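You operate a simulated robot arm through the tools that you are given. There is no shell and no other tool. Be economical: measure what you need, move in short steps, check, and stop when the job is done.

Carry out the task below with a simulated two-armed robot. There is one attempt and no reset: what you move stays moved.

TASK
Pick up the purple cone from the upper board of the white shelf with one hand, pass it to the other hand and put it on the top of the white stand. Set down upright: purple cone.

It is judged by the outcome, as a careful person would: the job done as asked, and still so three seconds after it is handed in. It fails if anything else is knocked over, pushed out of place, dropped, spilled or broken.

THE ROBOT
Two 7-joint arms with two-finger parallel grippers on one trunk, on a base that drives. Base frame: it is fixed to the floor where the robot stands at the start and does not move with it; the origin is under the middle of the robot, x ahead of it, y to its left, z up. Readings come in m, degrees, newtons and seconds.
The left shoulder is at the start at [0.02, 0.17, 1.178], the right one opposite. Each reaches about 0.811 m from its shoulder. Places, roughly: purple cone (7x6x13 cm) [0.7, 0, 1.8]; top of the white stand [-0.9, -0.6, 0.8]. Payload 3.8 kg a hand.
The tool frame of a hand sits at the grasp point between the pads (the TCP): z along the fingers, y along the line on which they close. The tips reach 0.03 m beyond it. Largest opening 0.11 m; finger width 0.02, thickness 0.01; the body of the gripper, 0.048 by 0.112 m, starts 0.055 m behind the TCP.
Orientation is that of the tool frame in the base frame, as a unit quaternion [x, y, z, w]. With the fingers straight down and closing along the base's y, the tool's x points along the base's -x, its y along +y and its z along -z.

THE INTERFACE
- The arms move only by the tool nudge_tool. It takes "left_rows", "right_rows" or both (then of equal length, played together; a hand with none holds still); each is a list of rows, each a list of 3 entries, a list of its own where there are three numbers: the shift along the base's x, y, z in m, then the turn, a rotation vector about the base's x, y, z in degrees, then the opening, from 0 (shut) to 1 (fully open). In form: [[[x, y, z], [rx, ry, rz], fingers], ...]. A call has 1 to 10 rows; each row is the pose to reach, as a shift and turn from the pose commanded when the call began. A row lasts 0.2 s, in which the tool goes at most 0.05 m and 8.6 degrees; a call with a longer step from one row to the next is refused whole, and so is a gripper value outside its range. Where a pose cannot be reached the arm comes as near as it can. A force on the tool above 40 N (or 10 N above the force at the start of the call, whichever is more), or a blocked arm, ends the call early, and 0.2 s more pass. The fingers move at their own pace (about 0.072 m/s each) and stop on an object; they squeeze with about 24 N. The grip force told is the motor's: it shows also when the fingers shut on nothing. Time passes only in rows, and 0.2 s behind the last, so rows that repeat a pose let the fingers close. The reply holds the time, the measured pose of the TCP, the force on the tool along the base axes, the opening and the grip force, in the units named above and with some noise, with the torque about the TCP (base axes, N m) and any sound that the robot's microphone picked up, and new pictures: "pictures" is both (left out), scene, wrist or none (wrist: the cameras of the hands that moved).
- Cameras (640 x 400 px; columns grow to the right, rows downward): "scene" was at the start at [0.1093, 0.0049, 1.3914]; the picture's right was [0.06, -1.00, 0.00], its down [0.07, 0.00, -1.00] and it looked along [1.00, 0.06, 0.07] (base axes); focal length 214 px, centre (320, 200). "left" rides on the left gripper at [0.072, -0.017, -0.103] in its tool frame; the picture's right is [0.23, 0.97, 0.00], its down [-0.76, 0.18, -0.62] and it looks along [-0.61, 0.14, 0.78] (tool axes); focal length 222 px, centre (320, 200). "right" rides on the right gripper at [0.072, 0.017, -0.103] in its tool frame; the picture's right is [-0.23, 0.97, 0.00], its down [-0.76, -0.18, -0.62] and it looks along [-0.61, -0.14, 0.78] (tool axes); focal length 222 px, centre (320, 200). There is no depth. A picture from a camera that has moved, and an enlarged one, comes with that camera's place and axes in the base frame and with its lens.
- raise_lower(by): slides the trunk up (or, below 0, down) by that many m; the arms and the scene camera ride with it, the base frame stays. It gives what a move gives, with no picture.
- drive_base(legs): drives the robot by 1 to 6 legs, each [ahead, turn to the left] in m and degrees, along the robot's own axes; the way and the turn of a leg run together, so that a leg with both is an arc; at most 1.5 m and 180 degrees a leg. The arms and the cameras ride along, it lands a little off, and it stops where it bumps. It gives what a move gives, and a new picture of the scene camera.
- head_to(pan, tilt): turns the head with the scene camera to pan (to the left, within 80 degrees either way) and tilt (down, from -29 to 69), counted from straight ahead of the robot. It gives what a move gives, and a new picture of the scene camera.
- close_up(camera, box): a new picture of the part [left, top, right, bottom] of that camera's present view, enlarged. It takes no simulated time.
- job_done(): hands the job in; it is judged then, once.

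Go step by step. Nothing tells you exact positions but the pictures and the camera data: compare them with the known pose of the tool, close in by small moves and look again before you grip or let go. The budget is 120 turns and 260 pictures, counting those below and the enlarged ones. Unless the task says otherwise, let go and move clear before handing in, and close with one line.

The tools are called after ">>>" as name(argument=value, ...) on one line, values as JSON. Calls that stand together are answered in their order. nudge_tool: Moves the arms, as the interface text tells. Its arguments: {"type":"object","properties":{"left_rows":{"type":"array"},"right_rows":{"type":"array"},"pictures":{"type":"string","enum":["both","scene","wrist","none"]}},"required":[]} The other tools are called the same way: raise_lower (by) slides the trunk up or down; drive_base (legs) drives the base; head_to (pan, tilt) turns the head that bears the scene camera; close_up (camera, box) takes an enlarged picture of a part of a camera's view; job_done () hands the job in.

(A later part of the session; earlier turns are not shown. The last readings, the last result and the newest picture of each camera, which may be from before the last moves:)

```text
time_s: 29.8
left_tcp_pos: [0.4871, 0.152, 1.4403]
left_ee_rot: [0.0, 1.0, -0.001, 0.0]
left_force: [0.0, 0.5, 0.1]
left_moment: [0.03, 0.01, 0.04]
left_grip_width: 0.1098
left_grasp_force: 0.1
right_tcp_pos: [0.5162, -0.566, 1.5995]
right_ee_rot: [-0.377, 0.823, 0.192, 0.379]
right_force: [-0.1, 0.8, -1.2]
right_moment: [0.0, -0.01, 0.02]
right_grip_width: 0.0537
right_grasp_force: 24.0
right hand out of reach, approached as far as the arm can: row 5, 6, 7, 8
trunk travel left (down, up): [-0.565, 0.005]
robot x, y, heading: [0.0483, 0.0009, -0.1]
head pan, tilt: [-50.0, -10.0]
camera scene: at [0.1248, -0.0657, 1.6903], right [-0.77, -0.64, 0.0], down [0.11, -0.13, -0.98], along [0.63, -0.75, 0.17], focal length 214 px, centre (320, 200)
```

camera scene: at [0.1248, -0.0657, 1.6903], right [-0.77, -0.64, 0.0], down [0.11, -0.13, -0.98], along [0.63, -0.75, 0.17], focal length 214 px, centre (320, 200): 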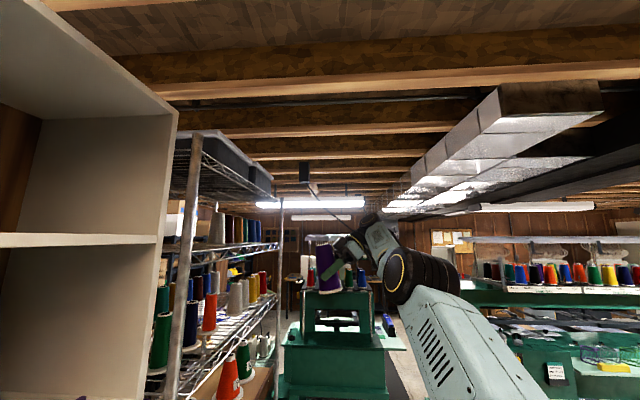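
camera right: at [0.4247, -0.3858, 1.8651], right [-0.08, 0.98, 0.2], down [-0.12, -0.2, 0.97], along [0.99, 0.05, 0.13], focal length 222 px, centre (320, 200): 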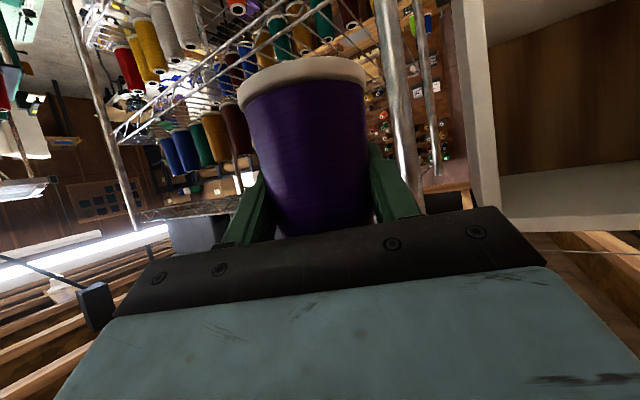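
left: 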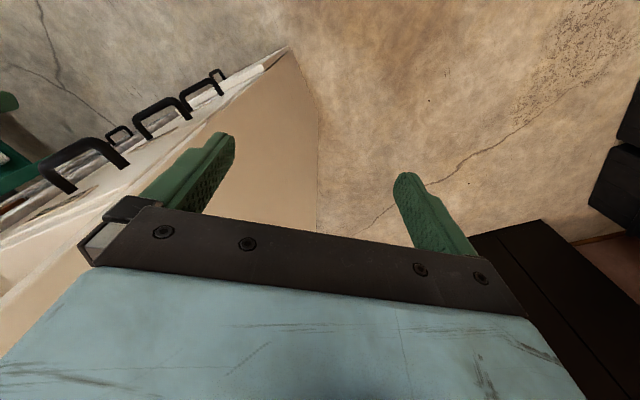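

Rotation rows worked; the inward pull was what failed. I'll try small 1 cm inward steps.

>>> nudge_tool(right_rows=[[[-0.003, 0.009, -0.003], [0, 0, 0], 0], [[-0.006, 0.018, -0.006], [0, 0, 0], 0], [[-0.009, 0.027, -0.009], [0, 0, 0], 0], [[-0.012, 0.036, -0.012], [0, 0, 0], 0], [[-0.015, 0.045, -0.015], [0, 0, 0], 0], [[-0.018, 0.054, -0.018], [0, 0, 0], 0]], pictures="none")

>>> nudge_tool(right_rows=[[[0, 0, -0.02], [0, 0, 0], 0], [[0, 0, -0.04], [0, 0, 0], 0], [[0, 0, -0.06], [0, 0, 0], 0], [[0, 0, -0.08], [0, 0, 0], 0], [[0, 0, -0.1], [0, 0, 0], 0], [[0, 0, -0.12], [0, 0, 0], 0]], pictures="none")

```text
time_s: 31.2
left_tcp_pos: [0.4879, 0.1534, 1.4394]
left_ee_rot: [0.0, 1.0, 0.0, 0.0]
left_force: [0.8, -0.4, -0.2]
left_moment: [-0.03, 0.0, -0.01]
left_grip_width: 0.11
left_grasp_force: 0.0
right_tcp_pos: [0.5314, -0.5518, 1.6031]
right_ee_rot: [-0.376, 0.824, 0.191, 0.379]
right_force: [0.0, -0.4, -1.2]
right_moment: [0.0, 0.02, -0.03]
right_grip_width: 0.0534
right_grasp_force: 23.9
right hand out of reach, approached as far as the arm can: row 1, 2, 3, 4, 5, 6
trunk travel left (down, up): [-0.565, 0.005]
robot x, y, heading: [0.0481, -0.0022, -0.2]
head pan, tilt: [-50.0, -10.0]
```

```text
time_s: 32.6
left_tcp_pos: [0.4881, 0.1525, 1.4413]
left_ee_rot: [0.0, 1.0, 0.0, 0.001]
left_force: [-0.4, -0.6, -0.2]
left_moment: [0.0, 0.02, 0.01]
left_grip_width: 0.1101
left_grasp_force: 0.1
right_tcp_pos: [0.5572, -0.5799, 1.4946]
right_ee_rot: [-0.376, 0.824, 0.191, 0.378]
right_force: [0.2, 0.1, -1.3]
right_moment: [0.01, 0.02, 0.02]
right_grip_width: 0.0536
right_grasp_force: 24.4
right hand out of reach, approached as far as the arm can: row 1, 2, 3, 4, 5, 6
trunk travel left (down, up): [-0.565, 0.005]
robot x, y, heading: [0.0461, -0.0016, -0.2]
head pan, tilt: [-50.0, -10.0]
```

Vertical/tangential motion works, only the radial pull is blocked. I'll back the base away from the shelf for room, then keep working on unlocking the elbow.

>>> drive_base(legs=[[-0.35, 0]])

>>> head_to(pan=-35, tilt=20)

```text
time_s: 34.9
left_tcp_pos: [0.1418, 0.1518, 1.4398]
left_ee_rot: [0.002, 1.0, 0.0, 0.0]
left_force: [-0.3, -0.1, -0.1]
left_moment: [-0.02, 0.0, -0.04]
left_grip_width: 0.1102
left_grasp_force: 0.0
right_tcp_pos: [0.2087, -0.5807, 1.4955]
right_ee_rot: [-0.375, 0.824, 0.191, 0.379]
right_force: [-0.1, 0.8, -1.1]
right_moment: [0.01, 0.01, -0.01]
right_grip_width: 0.0536
right_grasp_force: 23.8
trunk travel left (down, up): [-0.565, 0.005]
robot x, y, heading: [-0.3021, -0.0017, -0.1]
head pan, tilt: [-50.0, -10.0]
camera scene: at [-0.2225, -0.0652, 1.6903], right [-0.77, -0.64, 0.0], down [0.11, -0.13, -0.98], along [0.63, -0.76, 0.17], focal length 214 px, centre (320, 200)
```

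scene: 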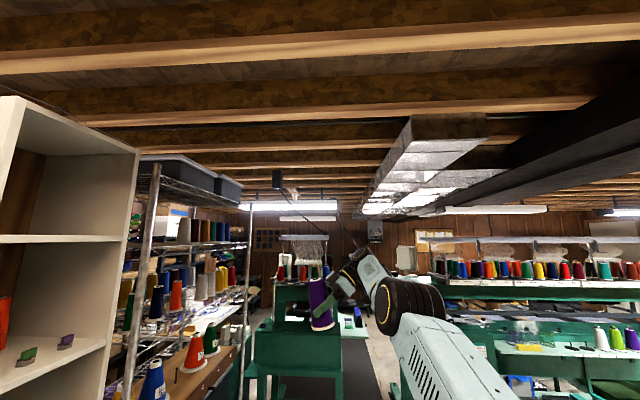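

```text
time_s: 35.8
left_tcp_pos: [0.1409, 0.1508, 1.441]
left_ee_rot: [0.002, 1.0, 0.001, -0.001]
left_force: [0.8, -0.6, -0.4]
left_moment: [-0.01, 0.02, 0.02]
left_grip_width: 0.1103
left_grasp_force: 0.1
right_tcp_pos: [0.2075, -0.5813, 1.4963]
right_ee_rot: [-0.374, 0.825, 0.19, 0.379]
right_force: [-0.1, -0.2, -2.2]
right_moment: [0.0, -0.01, -0.02]
right_grip_width: 0.0533
right_grasp_force: 24.4
trunk travel left (down, up): [-0.565, 0.005]
robot x, y, heading: [-0.3017, 0.0001, -0.2]
head pan, tilt: [-35.0, 20.0]
camera scene: at [-0.2005, -0.0541, 1.6429], right [-0.58, -0.82, 0.0], down [-0.28, 0.2, -0.94], along [0.77, -0.54, -0.34], focal length 214 px, centre (320, 200)
```

scene: 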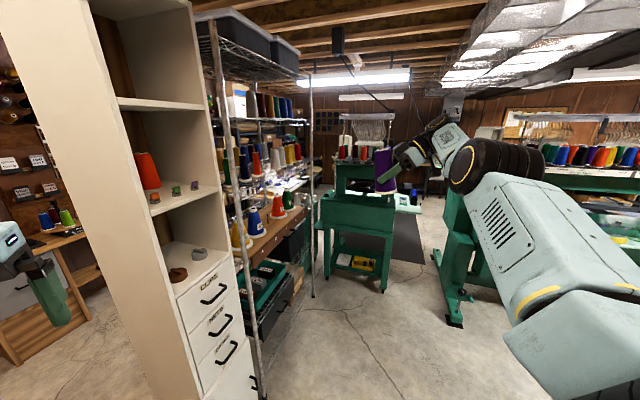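

The shelf and its contents are untouched. From the geometry, shoulder, elbow and wrist are collinear, with the elbow axis about horizontal, so I'll rotate the hand about the wrist in the elbow's flexing sense and then pull inward.

>>> nudge_tool(right_rows=[[[0.0107, -0.0147, -0.0041], [-6.5, -4.7, 0], 0], [[0.0217, -0.0298, -0.0058], [-13, -9.4, 0], 0], [[0.0327, -0.0449, -0.005], [-19.4, -14.2, 0], 0], [[0.0435, -0.0597, -0.0013], [-25.9, -18.9, 0], 0], [[0.0539, -0.0737, 0.0048], [-32.4, -23.6, 0], 0], [[0.0419, -0.0577, 0.0], [-32.4, -23.6, 0], 0], [[0.0299, -0.0417, -0.005], [-32.4, -23.6, 0], 0], [[0.0179, -0.0257, -0.01], [-32.4, -23.6, 0], 0]], pictures="scene")

```text
time_s: 37.6
left_tcp_pos: [0.1416, 0.1514, 1.4402]
left_ee_rot: [0.002, 1.0, -0.001, 0.0]
left_force: [0.2, -0.4, -0.9]
left_moment: [0.02, -0.02, -0.01]
left_grip_width: 0.1101
left_grasp_force: 0.0
right_tcp_pos: [0.2584, -0.6525, 1.4993]
right_ee_rot: [-0.496, 0.751, -0.124, 0.418]
right_force: [-0.9, 0.5, -1.9]
right_moment: [0.0, -0.01, 0.0]
right_grip_width: 0.0535
right_grasp_force: 23.7
right hand out of reach, approached as far as the arm can: row 4, 5, 6, 7, 8
trunk travel left (down, up): [-0.565, 0.005]
robot x, y, heading: [-0.298, 0.0017, 0.1]
head pan, tilt: [-35.0, 20.0]
camera scene: at [-0.2009, -0.0541, 1.6428], right [-0.58, -0.82, 0.0], down [-0.28, 0.2, -0.94], along [0.77, -0.54, -0.34], focal length 214 px, centre (320, 200)
```

scene: 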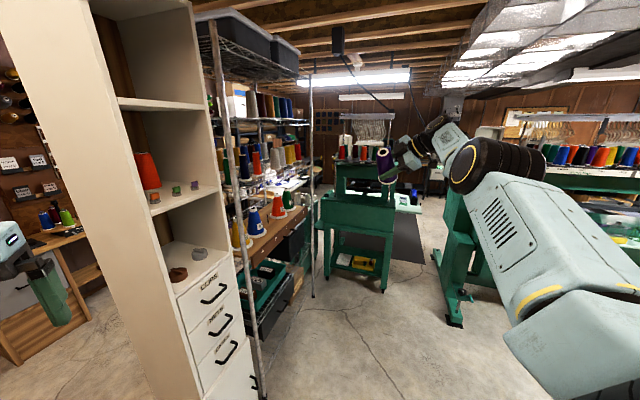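

Elbow hasn't moved, so it may flex the other way. I'll run the opposite rotation, with a larger sweep.

>>> nudge_tool(right_rows=[[[-0.0104, 0.0143, -0.0059], [6.5, 4.7, 0], 0], [[-0.0213, 0.0292, -0.0093], [13, 9.4, 0], 0], [[-0.0323, 0.0443, -0.0101], [19.4, 14.2, 0], 0], [[-0.0433, 0.0594, -0.0082], [25.9, 18.9, 0], 0], [[-0.0539, 0.0741, -0.0038], [32.4, 23.6, 0], 0], [[-0.0641, 0.0882, 0.0031], [38.9, 28.3, 0], 0], [[-0.0737, 0.1014, 0.0124], [45.4, 33, 0], 0], [[-0.0825, 0.1135, 0.0239], [51.8, 37.8, 0], 0], [[-0.0945, 0.1295, 0.0189], [51.8, 37.8, 0], 0], [[-0.1065, 0.1455, 0.0139], [51.8, 37.8, 0], 0]], pictures="scene")

```text
time_s: 39.8
left_tcp_pos: [0.1377, 0.1496, 1.4408]
left_ee_rot: [0.003, 1.0, 0.0, 0.001]
left_force: [-0.4, -0.5, -0.2]
left_moment: [-0.02, -0.03, -0.01]
left_grip_width: 0.11
left_grasp_force: 0.0
right_tcp_pos: [0.1507, -0.5076, 1.515]
right_ee_rot: [-0.276, 0.821, 0.372, 0.333]
right_force: [-0.5, 0.4, -1.3]
right_moment: [-0.02, -0.03, -0.02]
right_grip_width: 0.0535
right_grasp_force: 24.2
right hand out of reach, approached as far as the arm can: row 6, 7, 8, 9
trunk travel left (down, up): [-0.565, 0.005]
robot x, y, heading: [-0.296, -0.0014, -0.4]
head pan, tilt: [-35.0, 20.0]
camera scene: at [-0.203, -0.0551, 1.643], right [-0.58, -0.82, 0.0], down [-0.28, 0.2, -0.94], along [0.77, -0.54, -0.34], focal length 214 px, centre (320, 200)
```

scene: 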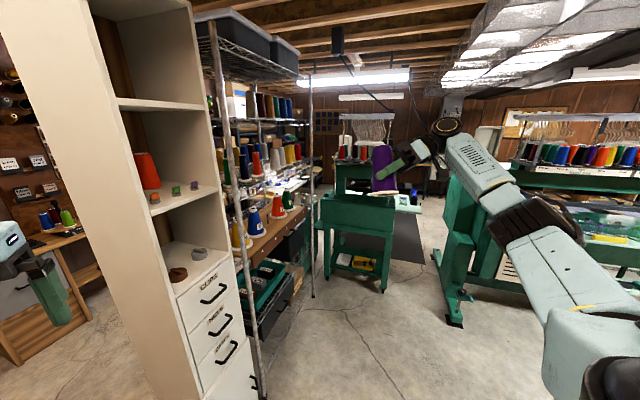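

The elbow is unlocked; the last row was reachable with the elbow visibly bent. Now I'll turn the cone back upright and bring it in front of the robot.

>>> nudge_tool(right_rows=[[[-0.004, 0.04, -0.01], [-2.5, -3.4, -1.9], 0], [[-0.008, 0.08, -0.02], [-5.1, -6.9, -3.8], 0], [[-0.012, 0.12, -0.03], [-7.6, -10.3, -5.7], 0], [[-0.018, 0.16, -0.04], [-10.2, -13.7, -7.6], 0], [[-0.024, 0.2, -0.05], [-12.8, -17.2, -9.5], 0], [[-0.03, 0.24, -0.06], [-15.3, -20.6, -11.4], 0], [[-0.03, 0.24, -0.06], [-15.3, -20.6, -11.4], 0]], pictures="scene")

```text
time_s: 41.4
left_tcp_pos: [0.1401, 0.1502, 1.4404]
left_ee_rot: [0.002, 1.0, 0.0, 0.001]
left_force: [0.1, -0.4, 0.1]
left_moment: [-0.03, -0.01, 0.01]
left_grip_width: 0.1098
left_grasp_force: 0.0
right_tcp_pos: [0.1233, -0.2655, 1.4555]
right_ee_rot: [-0.299, 0.814, 0.168, 0.468]
right_force: [-0.6, 1.0, -1.7]
right_moment: [0.0, 0.0, 0.02]
right_grip_width: 0.0537
right_grasp_force: 23.7
trunk travel left (down, up): [-0.565, 0.005]
robot x, y, heading: [-0.3016, 0.0028, -0.2]
head pan, tilt: [-35.0, 20.0]
camera scene: at [-0.2012, -0.0547, 1.6428], right [-0.58, -0.82, 0.0], down [-0.28, 0.2, -0.94], along [0.77, -0.54, -0.34], focal length 214 px, centre (320, 200)
```

scene: 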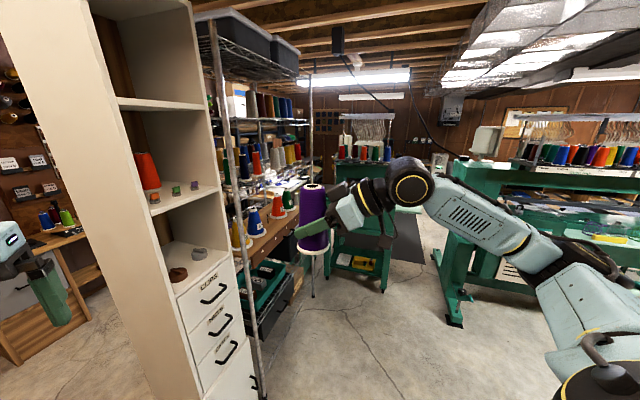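

The cone is upright and held in a bent-elbow pose. For the handover I'll point the right fingers to the left at (0.12, -0.10, 1.40), and raise the left hand, turning it so it can come down over the cone's top closing along x.

>>> nudge_tool(right_rows=[[[0, 0.016, -0.005], [0, 0, 5], 0], [[0, 0.032, -0.01], [0, 0, 10], 0], [[0, 0.048, -0.015], [0, 0, 15], 0], [[0, 0.064, -0.02], [0, 0, 20], 0], [[0, 0.08, -0.025], [0, 0, 25], 0], [[0, 0.096, -0.03], [0, 0, 30], 0], [[0, 0.112, -0.035], [0, 0, 35], 0], [[0, 0.128, -0.04], [0, 0, 40], 0], [[0, 0.144, -0.045], [0, 0, 45], 0], [[0, 0.165, -0.055], [0, 0, 50], 0]], left_rows=[[[0, 0, 0.017], [0, 0, -8.5], 1], [[0, 0, 0.034], [0, 0, -17], 1], [[0, 0, 0.051], [0, 0, -25.5], 1], [[0, 0, 0.068], [0, 0, -34], 1], [[0, 0, 0.085], [0, 0, -42.5], 1], [[0, 0, 0.102], [0, 0, -51], 1], [[0, 0, 0.119], [0, 0, -59.5], 1], [[0, 0, 0.136], [0, 0, -68], 1], [[0, 0, 0.153], [0, 0, -76.5], 1], [[0, 0, 0.17], [0, 0, -85], 1]])

>>> head_to(pan=0, tilt=25)

```text
time_s: 43.6
left_tcp_pos: [0.0098, 0.0894, 1.5496]
left_ee_rot: [0.675, 0.738, -0.001, 0.0]
left_force: [-1.1, -0.5, 0.5]
left_moment: [0.0, -0.02, 0.02]
left_grip_width: 0.1101
left_grasp_force: 0.0
left hand out of reach, approached as far as the arm can: row 7, 8, 9, 10
right_tcp_pos: [0.1232, -0.1015, 1.3991]
right_ee_rot: [0.618, -0.61, -0.351, -0.351]
right_force: [0.6, 0.5, -2.1]
right_moment: [0.02, 0.01, 0.01]
right_grip_width: 0.0536
right_grasp_force: 24.2
trunk travel left (down, up): [-0.565, 0.005]
robot x, y, heading: [-0.3, -0.0001, -0.1]
head pan, tilt: [-35.0, 20.0]
camera scene: at [-0.2009, -0.0537, 1.6428], right [-0.58, -0.82, 0.0], down [-0.28, 0.2, -0.94], along [0.77, -0.54, -0.34], focal length 214 px, centre (320, 200)
camera right: at [0.1056, -0.2277, 1.3878], right [-0.98, 0.11, 0.19], down [0.17, -0.15, 0.97], along [0.13, 0.98, 0.13], focal length 222 px, centre (320, 200)
camera left: at [-0.0133, 0.1607, 1.6536], right [0.95, 0.31, 0.0], down [0.24, -0.74, 0.63], along [0.2, -0.59, -0.78], focal length 222 px, centre (320, 200)
```

scene: 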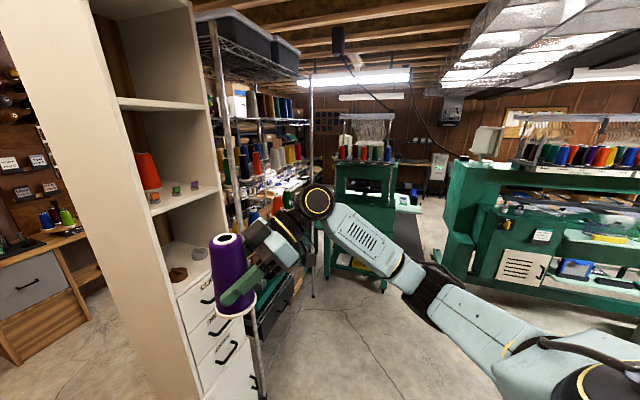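
right: 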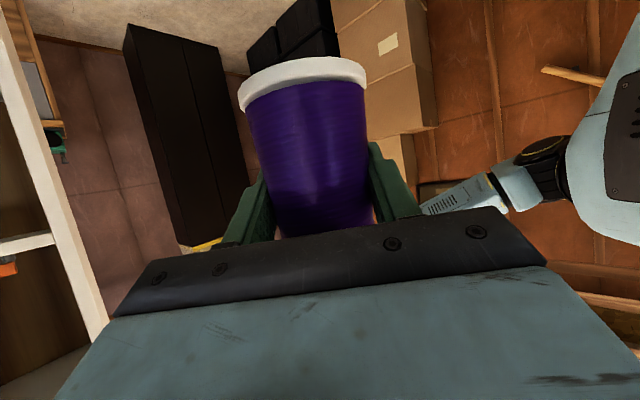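
left: 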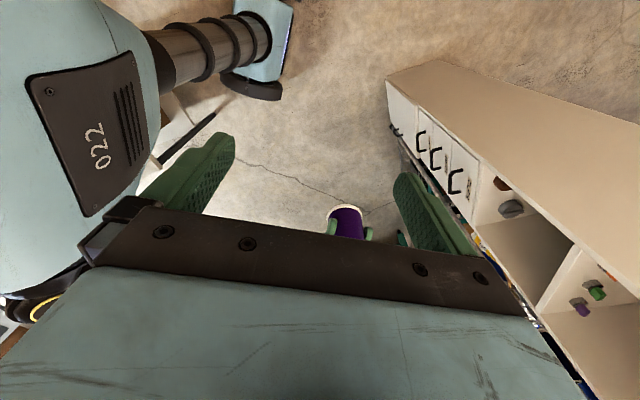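

```text
time_s: 44.6
left_tcp_pos: [0.0111, 0.0882, 1.5496]
left_ee_rot: [0.673, 0.739, 0.0, 0.003]
left_force: [0.0, 0.1, -0.2]
left_moment: [0.02, 0.02, 0.03]
left_grip_width: 0.11
left_grasp_force: 0.0
right_tcp_pos: [0.1223, -0.1026, 1.3991]
right_ee_rot: [0.616, -0.61, -0.351, -0.353]
right_force: [0.0, -0.4, -0.5]
right_moment: [-0.03, 0.0, 0.03]
right_grip_width: 0.0535
right_grasp_force: 24.5
trunk travel left (down, up): [-0.565, 0.005]
robot x, y, heading: [-0.3004, -0.003, -0.1]
head pan, tilt: [0.0, 25.0]
camera scene: at [-0.1849, -0.0007, 1.6347], right [0.0, -1.0, 0.0], down [-0.42, 0.0, -0.91], along [0.91, 0.0, -0.42], focal length 214 px, centre (320, 200)
```

scene: 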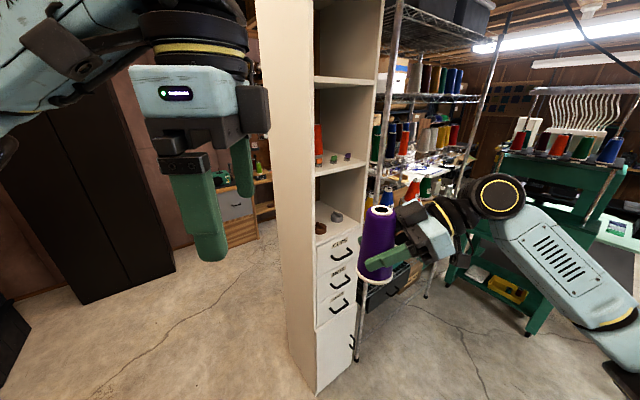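

The left arm ran into a limit up high, so I'll lower the handover: right hand to z 1.28, left hand forward and down to where it has room.

>>> nudge_tool(right_rows=[[[0.006, 0, -0.015], [0, 0, 0], 0], [[0.012, 0, -0.03], [0, 0, 0], 0], [[0.018, 0, -0.045], [0, 0, 0], 0], [[0.024, 0, -0.06], [0, 0, 0], 0], [[0.03, 0, -0.075], [0, 0, 0], 0], [[0.036, 0, -0.09], [0, 0, 0], 0], [[0.042, 0, -0.105], [0, 0, 0], 0], [[0.048, 0, -0.12], [0, 0, 0], 0]], left_rows=[[[0.02, 0.008, -0.01], [0, 0, 0], 1], [[0.04, 0.016, -0.02], [0, 0, 0], 1], [[0.06, 0.024, -0.03], [0, 0, 0], 1], [[0.08, 0.032, -0.045], [0, 0, 0], 1], [[0.1, 0.04, -0.06], [0, 0, 0], 1], [[0.12, 0.048, -0.075], [0, 0, 0], 1], [[0.14, 0.056, -0.09], [0, 0, 0], 1], [[0.16, 0.06, -0.1], [0, 0, 0], 1]])

```text
time_s: 46.4
left_tcp_pos: [0.0352, 0.0946, 1.4569]
left_ee_rot: [0.676, 0.737, 0.0, 0.0]
left_force: [-0.1, 0.0, 0.0]
left_moment: [-0.03, -0.02, -0.01]
left_grip_width: 0.1099
left_grasp_force: 0.0
left hand out of reach, approached as far as the arm can: row 1, 2, 3, 4, 5, 6, 7, 8
right_tcp_pos: [0.1705, -0.1035, 1.2779]
right_ee_rot: [0.617, -0.61, -0.351, -0.353]
right_force: [0.4, -0.5, -0.8]
right_moment: [-0.04, 0.01, -0.02]
right_grip_width: 0.0535
right_grasp_force: 23.9
trunk travel left (down, up): [-0.565, 0.005]
robot x, y, heading: [-0.2987, 0.0019, -0.3]
head pan, tilt: [0.0, 25.0]
camera scene: at [-0.1845, -0.0007, 1.6347], right [0.0, -1.0, 0.0], down [-0.42, 0.0, -0.91], along [0.91, 0.0, -0.42], focal length 214 px, centre (320, 200)
camera right: at [0.1533, -0.2281, 1.2669], right [-0.98, 0.11, 0.19], down [0.17, -0.15, 0.97], along [0.13, 0.98, 0.13], focal length 222 px, centre (320, 200)
camera left: at [0.012, 0.1661, 1.5601], right [0.95, 0.31, 0.0], down [0.24, -0.74, 0.62], along [0.19, -0.59, -0.78], focal length 222 px, centre (320, 200)
```

scene: 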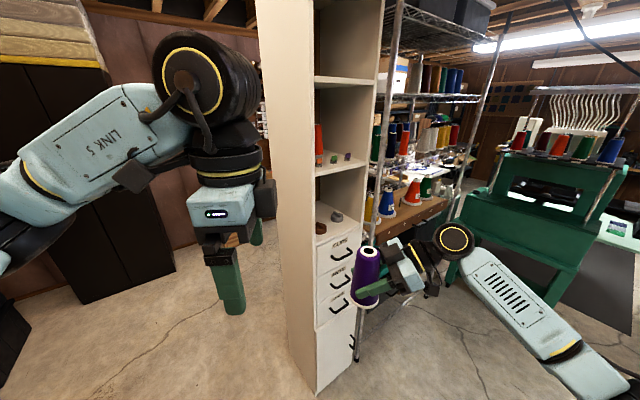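
right: 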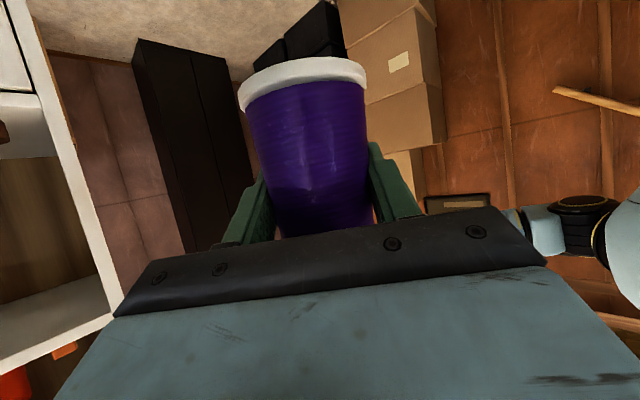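
left: 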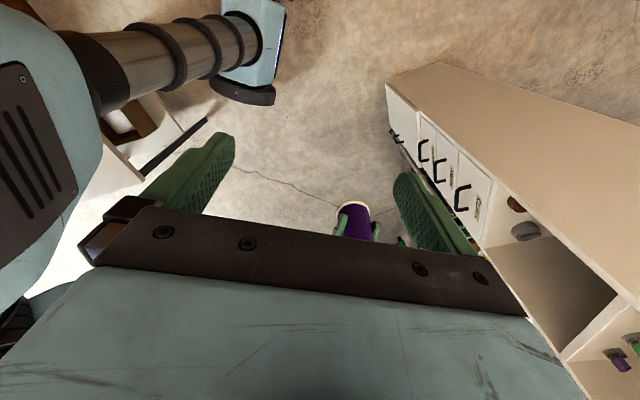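

The left wrist seems limited at that yaw with the fingers straight down. The mirror of the right hand's pose should be fine, so I'll pitch the left fingers to point right-and-down (50° down).

>>> nudge_tool(left_rows=[[[0, 0.01, 0.005], [-8, 0, -1], 1], [[0, 0.02, 0.01], [-16, 0, -2], 1], [[0, 0.03, 0.015], [-24, 0, -3], 1], [[0.01, 0.03, 0.02], [-32, 0, -4], 1], [[0.03, 0.03, 0.03], [-40, 0, -5], 1], [[0.06, 0.03, 0.04], [-40, 0, -5], 1], [[0.09, 0.03, 0.04], [-40, 0, -5], 1], [[0.12, 0.03, 0.04], [-40, 0, -5], 1]])

```text
time_s: 48.2
left_tcp_pos: [0.0166, 0.0921, 1.5194]
left_ee_rot: [0.666, 0.663, -0.251, 0.232]
left_force: [0.1, 0.0, -0.8]
left_moment: [0.0, 0.01, -0.01]
left_grip_width: 0.11
left_grasp_force: 0.1
left hand out of reach, approached as far as the arm can: row 1, 2, 3, 4, 5, 6, 7, 8
right_tcp_pos: [0.1707, -0.101, 1.2774]
right_ee_rot: [0.616, -0.611, -0.351, -0.353]
right_force: [0.0, 0.4, -1.0]
right_moment: [0.01, -0.01, -0.02]
right_grip_width: 0.0534
right_grasp_force: 23.9
trunk travel left (down, up): [-0.565, 0.005]
robot x, y, heading: [-0.2982, -0.0005, -0.1]
head pan, tilt: [0.0, 25.0]
camera scene: at [-0.1849, -0.0007, 1.6347], right [0.0, -1.0, 0.0], down [-0.42, 0.0, -0.91], along [0.91, 0.0, -0.42], focal length 214 px, centre (320, 200)
camera left: at [0.0009, 0.2144, 1.5529], right [0.97, 0.16, -0.17], down [0.2, -0.19, 0.96], along [0.12, -0.97, -0.21], focal length 222 px, centre (320, 200)
```

scene: 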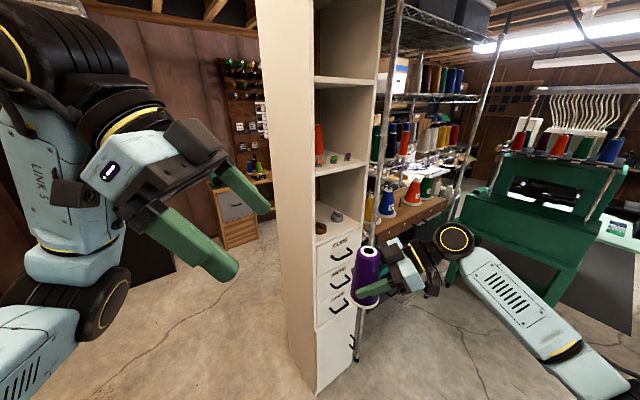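
left: 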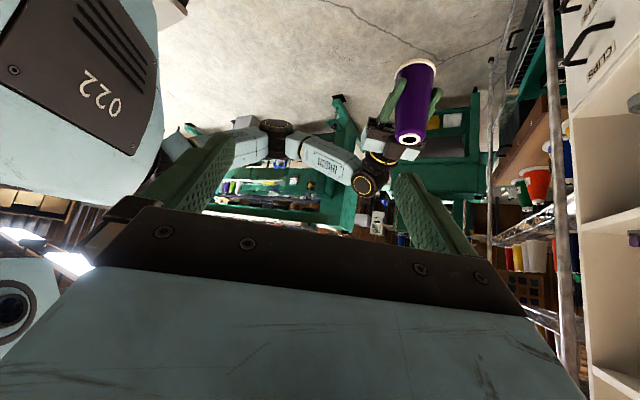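

Left arm is still locked by a wrist limit. I'll unwind the yaw by 60° while extending forward, then re-approach as the right arm did.

>>> nudge_tool(left_rows=[[[0.01, 0.01, -0.01], [0, 0, 8], 1], [[0.02, 0.02, -0.02], [0, 0, 16], 1], [[0.03, 0.03, -0.03], [0, 0, 24], 1], [[0.04, 0.04, -0.04], [0, 0, 32], 1], [[0.06, 0.05, -0.05], [0, 0, 40], 1], [[0.08, 0.06, -0.06], [0, 0, 48], 1], [[0.1, 0.06, -0.07], [0, 0, 56], 1], [[0.12, 0.06, -0.08], [0, 0, 56], 1], [[0.14, 0.06, -0.09], [0, 0, 56], 1]], pictures="scene")

```text
time_s: 50.2
left_tcp_pos: [0.1563, 0.1537, 1.4283]
left_ee_rot: [0.278, 0.898, -0.114, 0.322]
left_force: [0.6, 0.3, -0.6]
left_moment: [-0.01, -0.03, 0.02]
left_grip_width: 0.1099
left_grasp_force: 0.0
right_tcp_pos: [0.1703, -0.1022, 1.2783]
right_ee_rot: [0.617, -0.61, -0.351, -0.353]
right_force: [-0.6, 0.1, -1.1]
right_moment: [0.0, 0.02, -0.02]
right_grip_width: 0.0535
right_grasp_force: 24.3
trunk travel left (down, up): [-0.565, 0.005]
robot x, y, heading: [-0.2974, 0.0008, -0.0]
head pan, tilt: [0.0, 25.0]
camera scene: at [-0.1844, -0.0006, 1.6347], right [0.0, -1.0, 0.0], down [-0.42, 0.0, -0.91], along [0.91, 0.0, -0.42], focal length 214 px, centre (320, 200)
```

scene: 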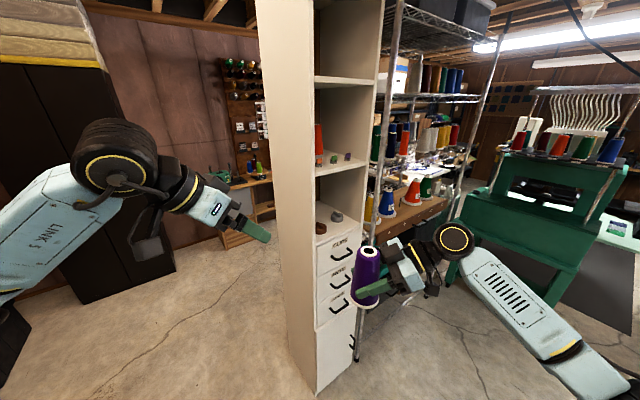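

Left arm freed. Now I'll yaw it toward the right again, this time with the fingers already pitched and the hand further forward.

>>> nudge_tool(left_rows=[[[0.002, 0, 0.003], [0, 0, -8], 1], [[0.004, 0, 0.006], [0, 0, -16], 1], [[0.006, 0, 0.01], [0, 0, -24], 1], [[0.008, 0, 0.015], [0, 0, -32], 1], [[0.01, 0, 0.02], [0, 0, -40], 1], [[0.012, 0, 0.025], [0, 0, -48], 1], [[0.014, 0, 0.03], [0, 0, -55], 1]])

```text
time_s: 51.8
left_tcp_pos: [0.0168, 0.092, 1.5098]
left_ee_rot: [0.658, 0.671, -0.25, 0.233]
left_force: [-0.6, -0.1, 0.6]
left_moment: [0.03, -0.05, 0.04]
left_grip_width: 0.1098
left_grasp_force: 0.1
left hand out of reach, approached as far as the arm can: row 3, 4, 5, 6, 7
right_tcp_pos: [0.1683, -0.1052, 1.2779]
right_ee_rot: [0.616, -0.61, -0.351, -0.353]
right_force: [-0.3, -0.9, -1.6]
right_moment: [0.02, -0.02, 0.0]
right_grip_width: 0.0534
right_grasp_force: 24.1
trunk travel left (down, up): [-0.565, 0.005]
robot x, y, heading: [-0.2989, 0.0032, -0.2]
head pan, tilt: [0.0, 25.0]
camera scene: at [-0.1864, -0.0037, 1.6348], right [0.0, -1.0, 0.0], down [-0.42, 0.0, -0.91], along [0.91, 0.0, -0.42], focal length 214 px, centre (320, 200)
camera left: at [-0.0007, 0.2135, 1.5433], right [0.97, 0.18, -0.17], down [0.21, -0.18, 0.96], along [0.14, -0.97, -0.22], focal length 222 px, centre (320, 200)
```

scene: 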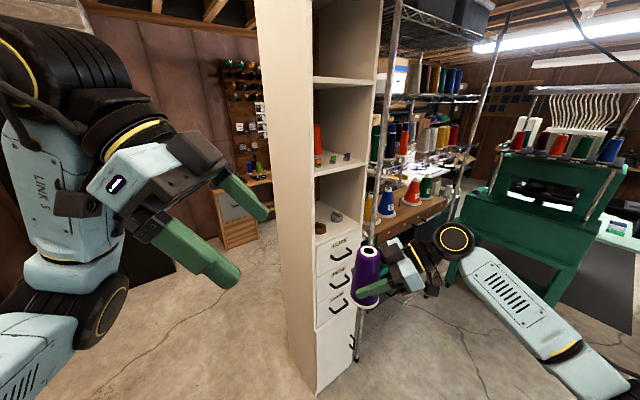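
left: 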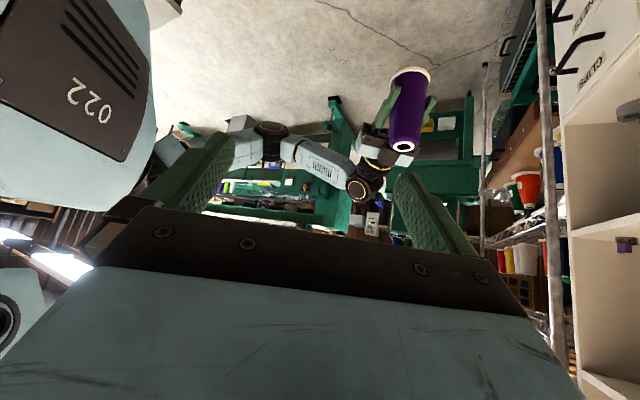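

Left yaw beyond about -50° isn't available here. So instead: left hand fingers-down at yaw -50°, and the right hand turned a further 28° so the two closing axes nearly align.

>>> nudge_tool(left_rows=[[[0.019, -0.002, -0.005], [5.5, 2, 5.5], 1], [[0.038, -0.003, -0.01], [11, 4, 11], 1], [[0.057, -0.005, -0.02], [16.5, 6, 16.5], 1], [[0.076, -0.006, -0.03], [22, 8, 22], 1], [[0.095, -0.008, -0.035], [27.5, 10, 27.5], 1], [[0.114, -0.01, -0.04], [33, 12, 33], 1], [[0.133, -0.012, -0.045], [38.4, 14, 38.4], 1], [[0.133, -0.012, -0.045], [38.4, 14, 38.4], 1]], right_rows=[[[0, 0, 0], [0, 0, 4], 0], [[0, 0, 0], [0, 0, 8], 0], [[0, 0, 0], [0, 0, 12], 0], [[0, 0, 0], [0, 0, 16], 0], [[0, 0, 0], [0, 0, 20], 0], [[0, 0, 0], [0, 0, 24], 0], [[0, 0, 0], [0, 0, 28], 0], [[0, 0, 0], [0, 0, 28], 0]])

```text
time_s: 53.6
left_tcp_pos: [0.1518, 0.0833, 1.465]
left_ee_rot: [0.414, 0.91, -0.008, -0.004]
left_force: [-0.3, -0.7, -0.6]
left_moment: [-0.02, -0.04, 0.0]
left_grip_width: 0.11
left_grasp_force: 0.0
right_tcp_pos: [0.1687, -0.1027, 1.2791]
right_ee_rot: [0.747, -0.443, -0.426, -0.256]
right_force: [-1.4, -0.3, -0.7]
right_moment: [0.0, 0.01, 0.05]
right_grip_width: 0.0532
right_grasp_force: 23.7
trunk travel left (down, up): [-0.565, 0.005]
robot x, y, heading: [-0.2985, -0.001, -0.2]
head pan, tilt: [0.0, 25.0]
camera scene: at [-0.1853, -0.0001, 1.6348], right [0.0, -1.0, 0.0], down [-0.42, 0.0, -0.91], along [0.91, 0.0, -0.42], focal length 214 px, centre (320, 200)
camera right: at [0.2127, -0.22, 1.2687], right [-0.91, -0.36, 0.19], down [0.22, -0.05, 0.97], along [-0.34, 0.93, 0.13], focal length 222 px, centre (320, 200)
camera left: at [0.0923, 0.1285, 1.5687], right [0.58, 0.81, -0.02], down [0.64, -0.45, 0.62], along [0.49, -0.37, -0.79], focal length 222 px, centre (320, 200)
```

scene: 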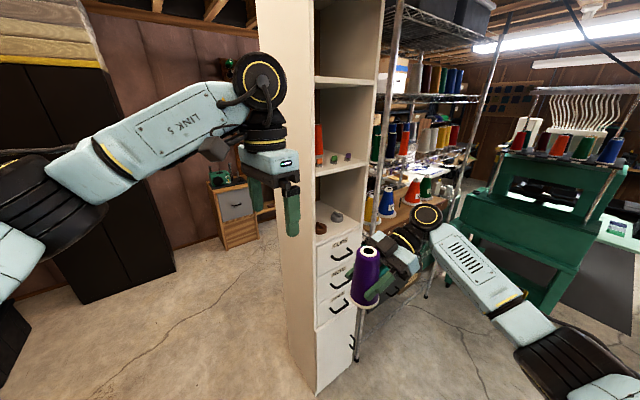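
right: 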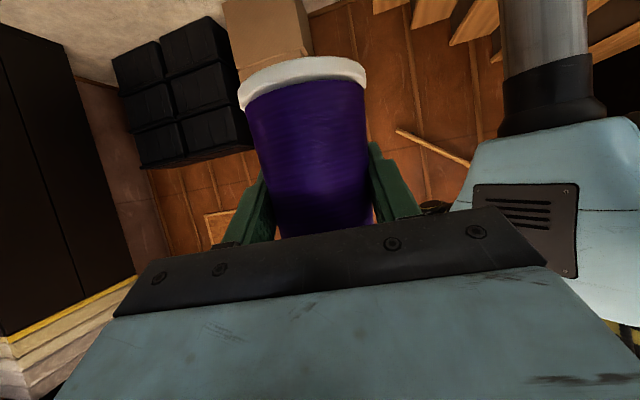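
left: 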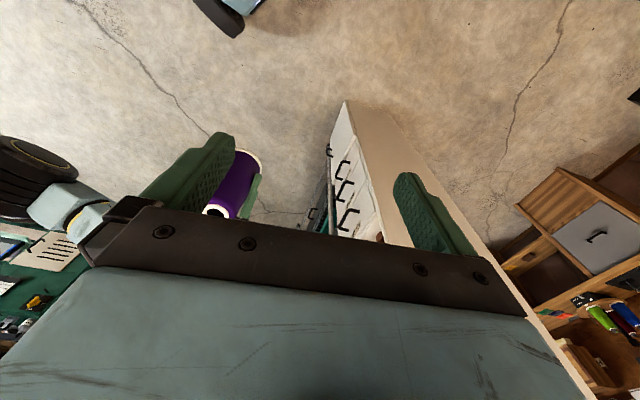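

Both poses were reached. I'll measure the cone top before moving the left hand over it.

>>> close_up(camera="scene", box=[310, 200, 450, 288])

>>> close_up(camera="left", box=[130, 110, 310, 222])

```text
4.55 times, centred on (380, 244) of scene
camera zoom: at [-0.1853, -0.0001, 1.6348], right [0.0, -1.0, 0.0], down [-0.42, 0.0, -0.91], along [0.91, 0.0, -0.42], focal length 975 px, centre (47, 0)
```

zoom: 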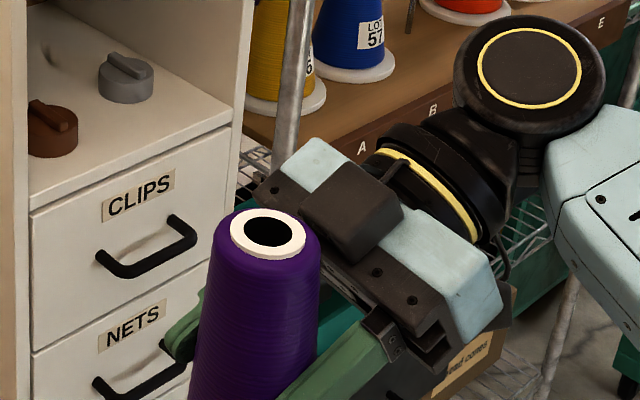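

```text
3.56 times, centred on (220, 166) of left
camera zoom: at [0.0923, 0.1285, 1.5687], right [0.58, 0.81, -0.02], down [0.64, -0.45, 0.62], along [0.49, -0.37, -0.79], focal length 790 px, centre (676, 321)
```

zoom: 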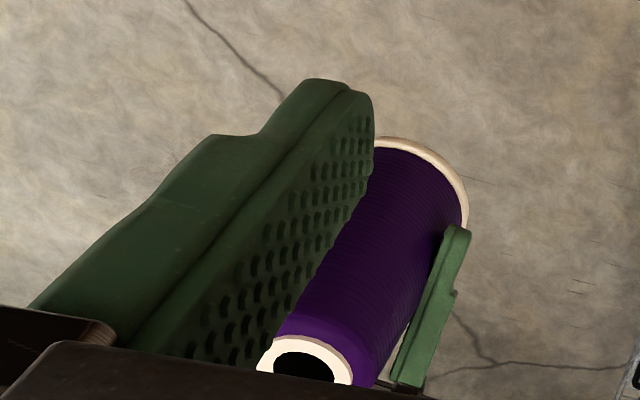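

Cone top centre is about (0.167, -0.098, 1.356), as predicted. I'll move the left hand over it with a partly closed gripper.

>>> nudge_tool(left_rows=[[[0.003, -0.036, -0.002], [0, 0, 0], 0.7], [[0.006, -0.072, -0.004], [0, 0, 0], 0.7], [[0.009, -0.108, -0.006], [0, 0, 0], 0.7], [[0.012, -0.145, -0.008], [0, 0, 0], 0.7], [[0.015, -0.181, -0.01], [0, 0, 0], 0.7], [[0.015, -0.181, -0.01], [0, 0, 0], 0.7]])

>>> close_up(camera="scene", box=[290, 150, 450, 250])

```text
time_s: 55.0
left_tcp_pos: [0.1678, -0.0972, 1.4527]
left_ee_rot: [0.415, 0.91, -0.008, -0.005]
left_force: [0.7, 0.1, 0.4]
left_moment: [0.01, 0.0, -0.01]
left_grip_width: 0.077
left_grasp_force: 0.1
right_tcp_pos: [0.1688, -0.1011, 1.2784]
right_ee_rot: [0.746, -0.444, -0.426, -0.257]
right_force: [0.5, -0.1, -0.1]
right_moment: [-0.05, -0.04, 0.0]
right_grip_width: 0.0534
right_grasp_force: 23.9
trunk travel left (down, up): [-0.565, 0.005]
robot x, y, heading: [-0.2948, -0.0008, -0.0]
head pan, tilt: [0.0, 25.0]
camera scene: at [-0.1846, 0.0008, 1.6347], right [0.0, -1.0, 0.0], down [-0.42, 0.0, -0.91], along [0.91, 0.0, -0.42], focal length 214 px, centre (320, 200)
camera left: at [0.1085, -0.0519, 1.5574], right [0.59, 0.81, -0.02], down [0.64, -0.45, 0.62], along [0.49, -0.37, -0.79], focal length 222 px, centre (320, 200)
```

scene: 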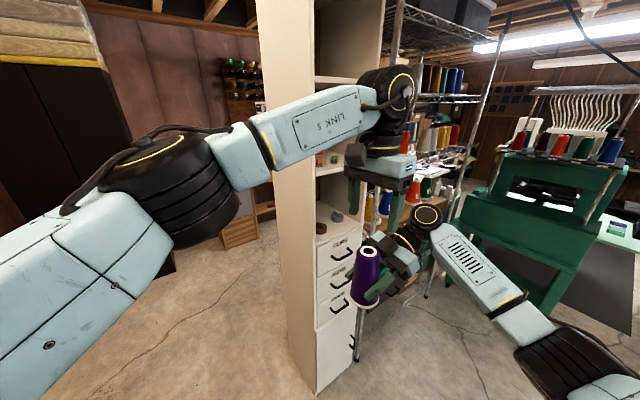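
left: 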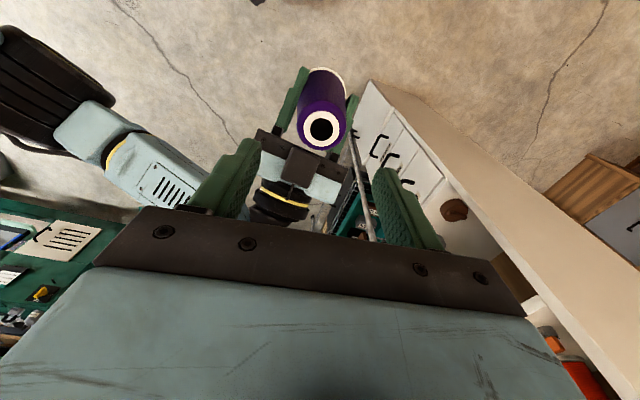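

```text
4.00 times, centred on (370, 200) of scene
camera zoom: at [-0.1846, 0.0008, 1.6347], right [0.0, -1.0, 0.0], down [-0.42, 0.0, -0.91], along [0.91, 0.0, -0.42], focal length 858 px, centre (120, 200)
```

zoom: 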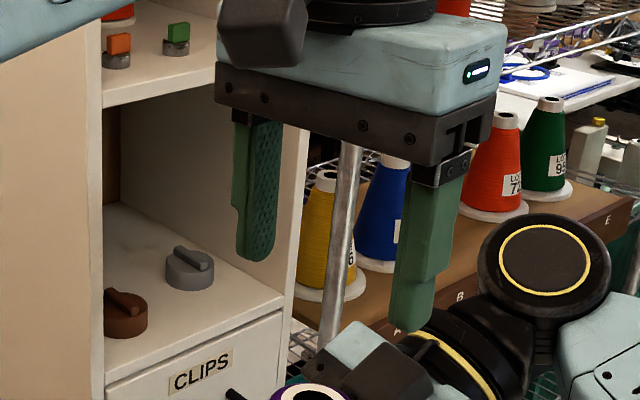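

The left hand is centred over the cone, and the top reads z≈1.356. Descending part-way first.

>>> nudge_tool(left_rows=[[[0, 0, -0.025], [0, 0, 0], 0.7], [[0, 0, -0.05], [0, 0, 0], 0.7], [[0, 0, -0.075], [0, 0, 0], 0.7], [[0, 0, -0.085], [0, 0, 0], 0.7]])

>>> close_up(camera="scene", box=[290, 190, 450, 290])

>>> close_up(camera="left", box=[200, 60, 440, 210])

```text
time_s: 56.0
left_tcp_pos: [0.1667, -0.0971, 1.3689]
left_ee_rot: [0.415, 0.91, -0.008, -0.004]
left_force: [0.5, -0.3, -0.1]
left_moment: [-0.03, 0.02, 0.0]
left_grip_width: 0.0773
left_grasp_force: 0.1
right_tcp_pos: [0.1689, -0.1026, 1.28]
right_ee_rot: [0.746, -0.443, -0.426, -0.257]
right_force: [-0.3, -0.2, -1.7]
right_moment: [0.02, 0.02, -0.01]
right_grip_width: 0.0535
right_grasp_force: 23.7
trunk travel left (down, up): [-0.565, 0.005]
robot x, y, heading: [-0.2969, 0.0003, -0.1]
head pan, tilt: [0.0, 25.0]
camera scene: at [-0.1847, -0.0005, 1.6347], right [0.0, -1.0, 0.0], down [-0.42, 0.0, -0.91], along [0.91, 0.0, -0.42], focal length 214 px, centre (320, 200)
camera left: at [0.108, -0.0527, 1.4723], right [0.59, 0.81, -0.02], down [0.64, -0.45, 0.62], along [0.49, -0.37, -0.79], focal length 222 px, centre (320, 200)
```

scene: 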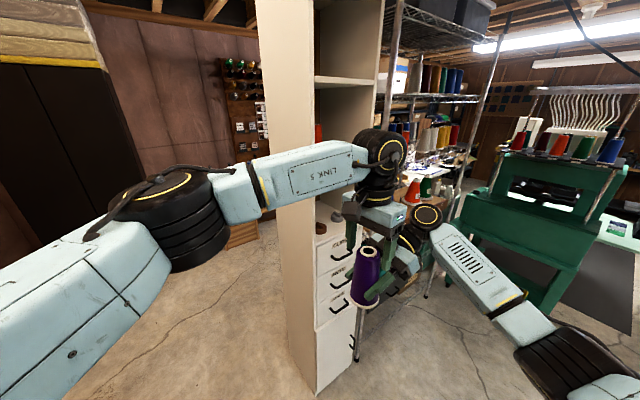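
left: 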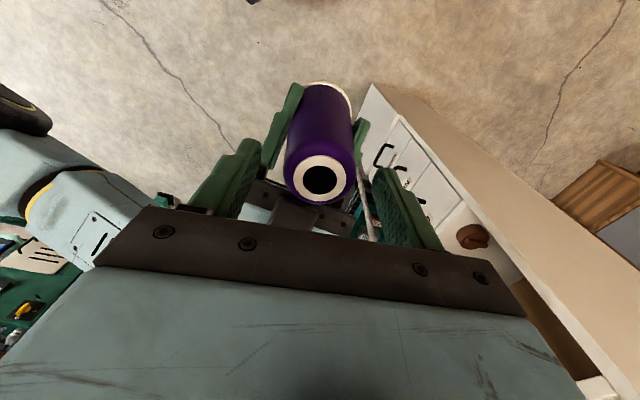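

```text
4.00 times, centred on (370, 240) of scene
camera zoom: at [-0.1847, -0.0005, 1.6347], right [0.0, -1.0, 0.0], down [-0.42, 0.0, -0.91], along [0.91, 0.0, -0.42], focal length 858 px, centre (120, 40)
```

zoom: 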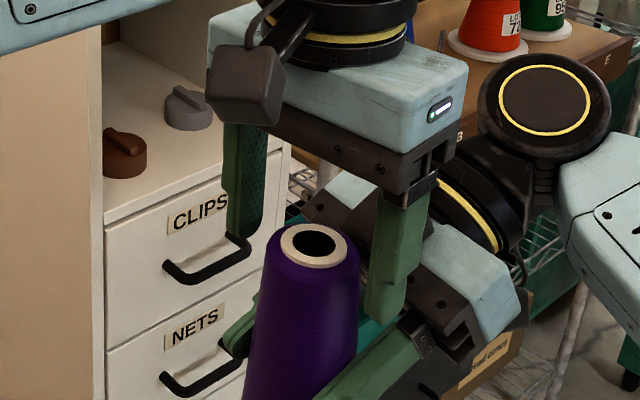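

```text
2.67 times, centred on (320, 135) of left
camera zoom: at [0.108, -0.0527, 1.4723], right [0.59, 0.81, -0.02], down [0.64, -0.45, 0.62], along [0.49, -0.37, -0.79], focal length 592 px, centre (320, 373)
```

zoom: 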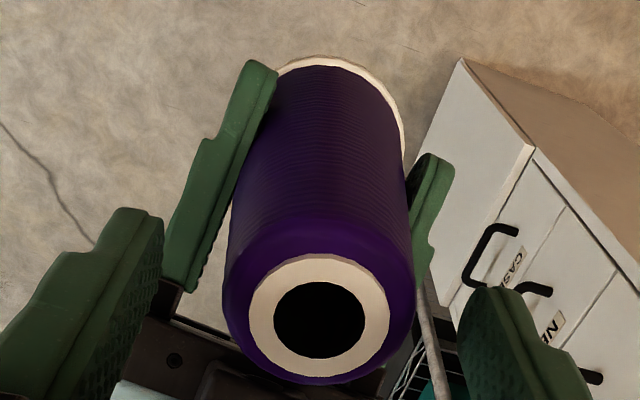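

Alignment is exact. I'll descend 24 mm more and close the left gripper on the top part.

>>> nudge_tool(left_rows=[[[0, 0, -0.008], [0, 0, 0], 0.7], [[0, 0, -0.016], [0, 0, 0], 0.7], [[0, 0, -0.024], [0, 0, 0], 0.7], [[0, 0, -0.024], [0, 0, 0], 0.7]], pictures="wrist")

>>> close_up(camera="scene", box=[310, 210, 420, 279])

```text
time_s: 57.0
left_tcp_pos: [0.167, -0.0992, 1.3441]
left_ee_rot: [0.415, 0.91, -0.007, -0.004]
left_force: [0.5, 1.0, -0.1]
left_moment: [-0.01, 0.03, 0.03]
left_grip_width: 0.077
left_grasp_force: 0.0
right_tcp_pos: [0.1689, -0.1017, 1.2797]
right_ee_rot: [0.745, -0.444, -0.426, -0.258]
right_force: [0.7, 0.4, -2.1]
right_moment: [-0.04, 0.01, 0.0]
right_grip_width: 0.0537
right_grasp_force: 24.1
trunk travel left (down, up): [-0.565, 0.005]
robot x, y, heading: [-0.2991, -0.0018, -0.2]
head pan, tilt: [0.0, 25.0]
camera left: at [0.1082, -0.053, 1.4487], right [0.59, 0.81, -0.02], down [0.64, -0.45, 0.62], along [0.49, -0.37, -0.79], focal length 222 px, centre (320, 200)
```

left: 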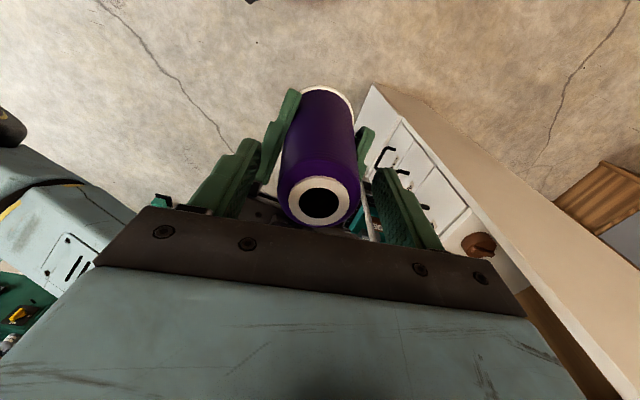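

```text
5.80 times, centred on (365, 244) of scene
camera zoom: at [-0.1849, -0.0006, 1.6347], right [0.0, -1.0, 0.0], down [-0.42, 0.0, -0.91], along [0.91, 0.0, -0.42], focal length 1243 px, centre (59, -58)
```

zoom: 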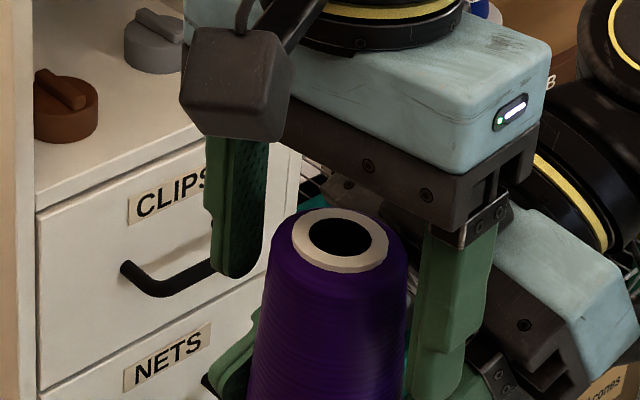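

Closing the left gripper on the top while the right still holds.

>>> nudge_tool(left_rows=[[[0, 0, 0], [0, 0, 0], 0.55], [[0, 0, 0], [0, 0, 0], 0.4], [[0, 0, 0], [0, 0, 0], 0], [[0, 0, 0], [0, 0, 0], 0], [[0, 0, 0], [0, 0, 0], 0]], pictures="wrist")

>>> close_up(camera="scene", box=[310, 210, 420, 279])

```text
time_s: 58.2
left_tcp_pos: [0.1672, -0.0984, 1.3449]
left_ee_rot: [0.416, 0.91, -0.008, -0.004]
left_force: [2.1, 2.5, -0.9]
left_moment: [0.12, -0.13, -0.29]
left_grip_width: 0.0509
left_grasp_force: 24.3
right_tcp_pos: [0.1681, -0.1019, 1.2785]
right_ee_rot: [0.746, -0.443, -0.426, -0.258]
right_force: [-2.9, -2.7, 0.9]
right_moment: [0.05, -0.05, 0.35]
right_grip_width: 0.0534
right_grasp_force: 24.4
trunk travel left (down, up): [-0.565, 0.005]
robot x, y, heading: [-0.2972, 0.0009, -0.1]
head pan, tilt: [0.0, 25.0]
camera left: at [0.1083, -0.0529, 1.4488], right [0.59, 0.81, -0.02], down [0.64, -0.45, 0.62], along [0.49, -0.37, -0.79], focal length 222 px, centre (320, 200)
```

left: 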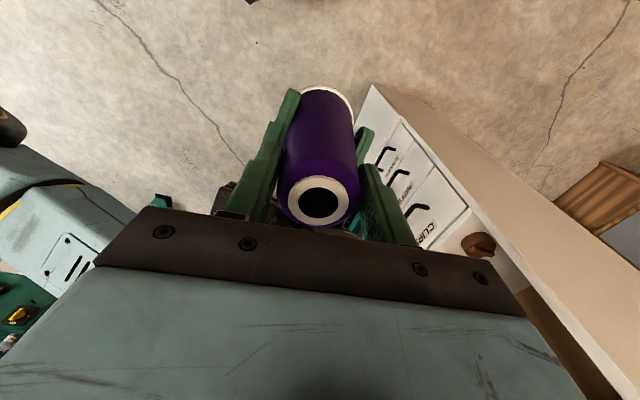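

```text
5.80 times, centred on (365, 244) of scene
camera zoom: at [-0.1848, -0.0006, 1.6347], right [0.0, -1.0, 0.0], down [-0.42, 0.0, -0.91], along [0.91, 0.0, -0.42], focal length 1243 px, centre (59, -58)
```

zoom: 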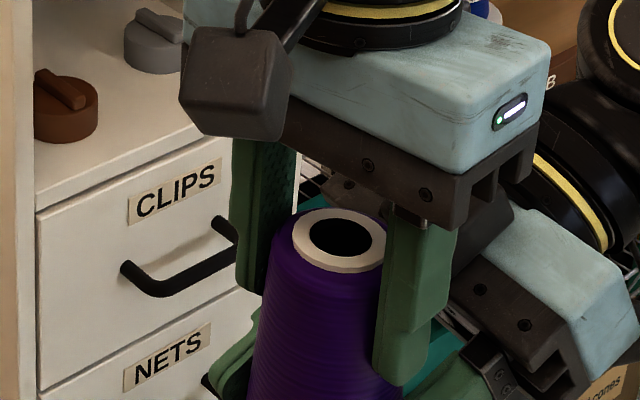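

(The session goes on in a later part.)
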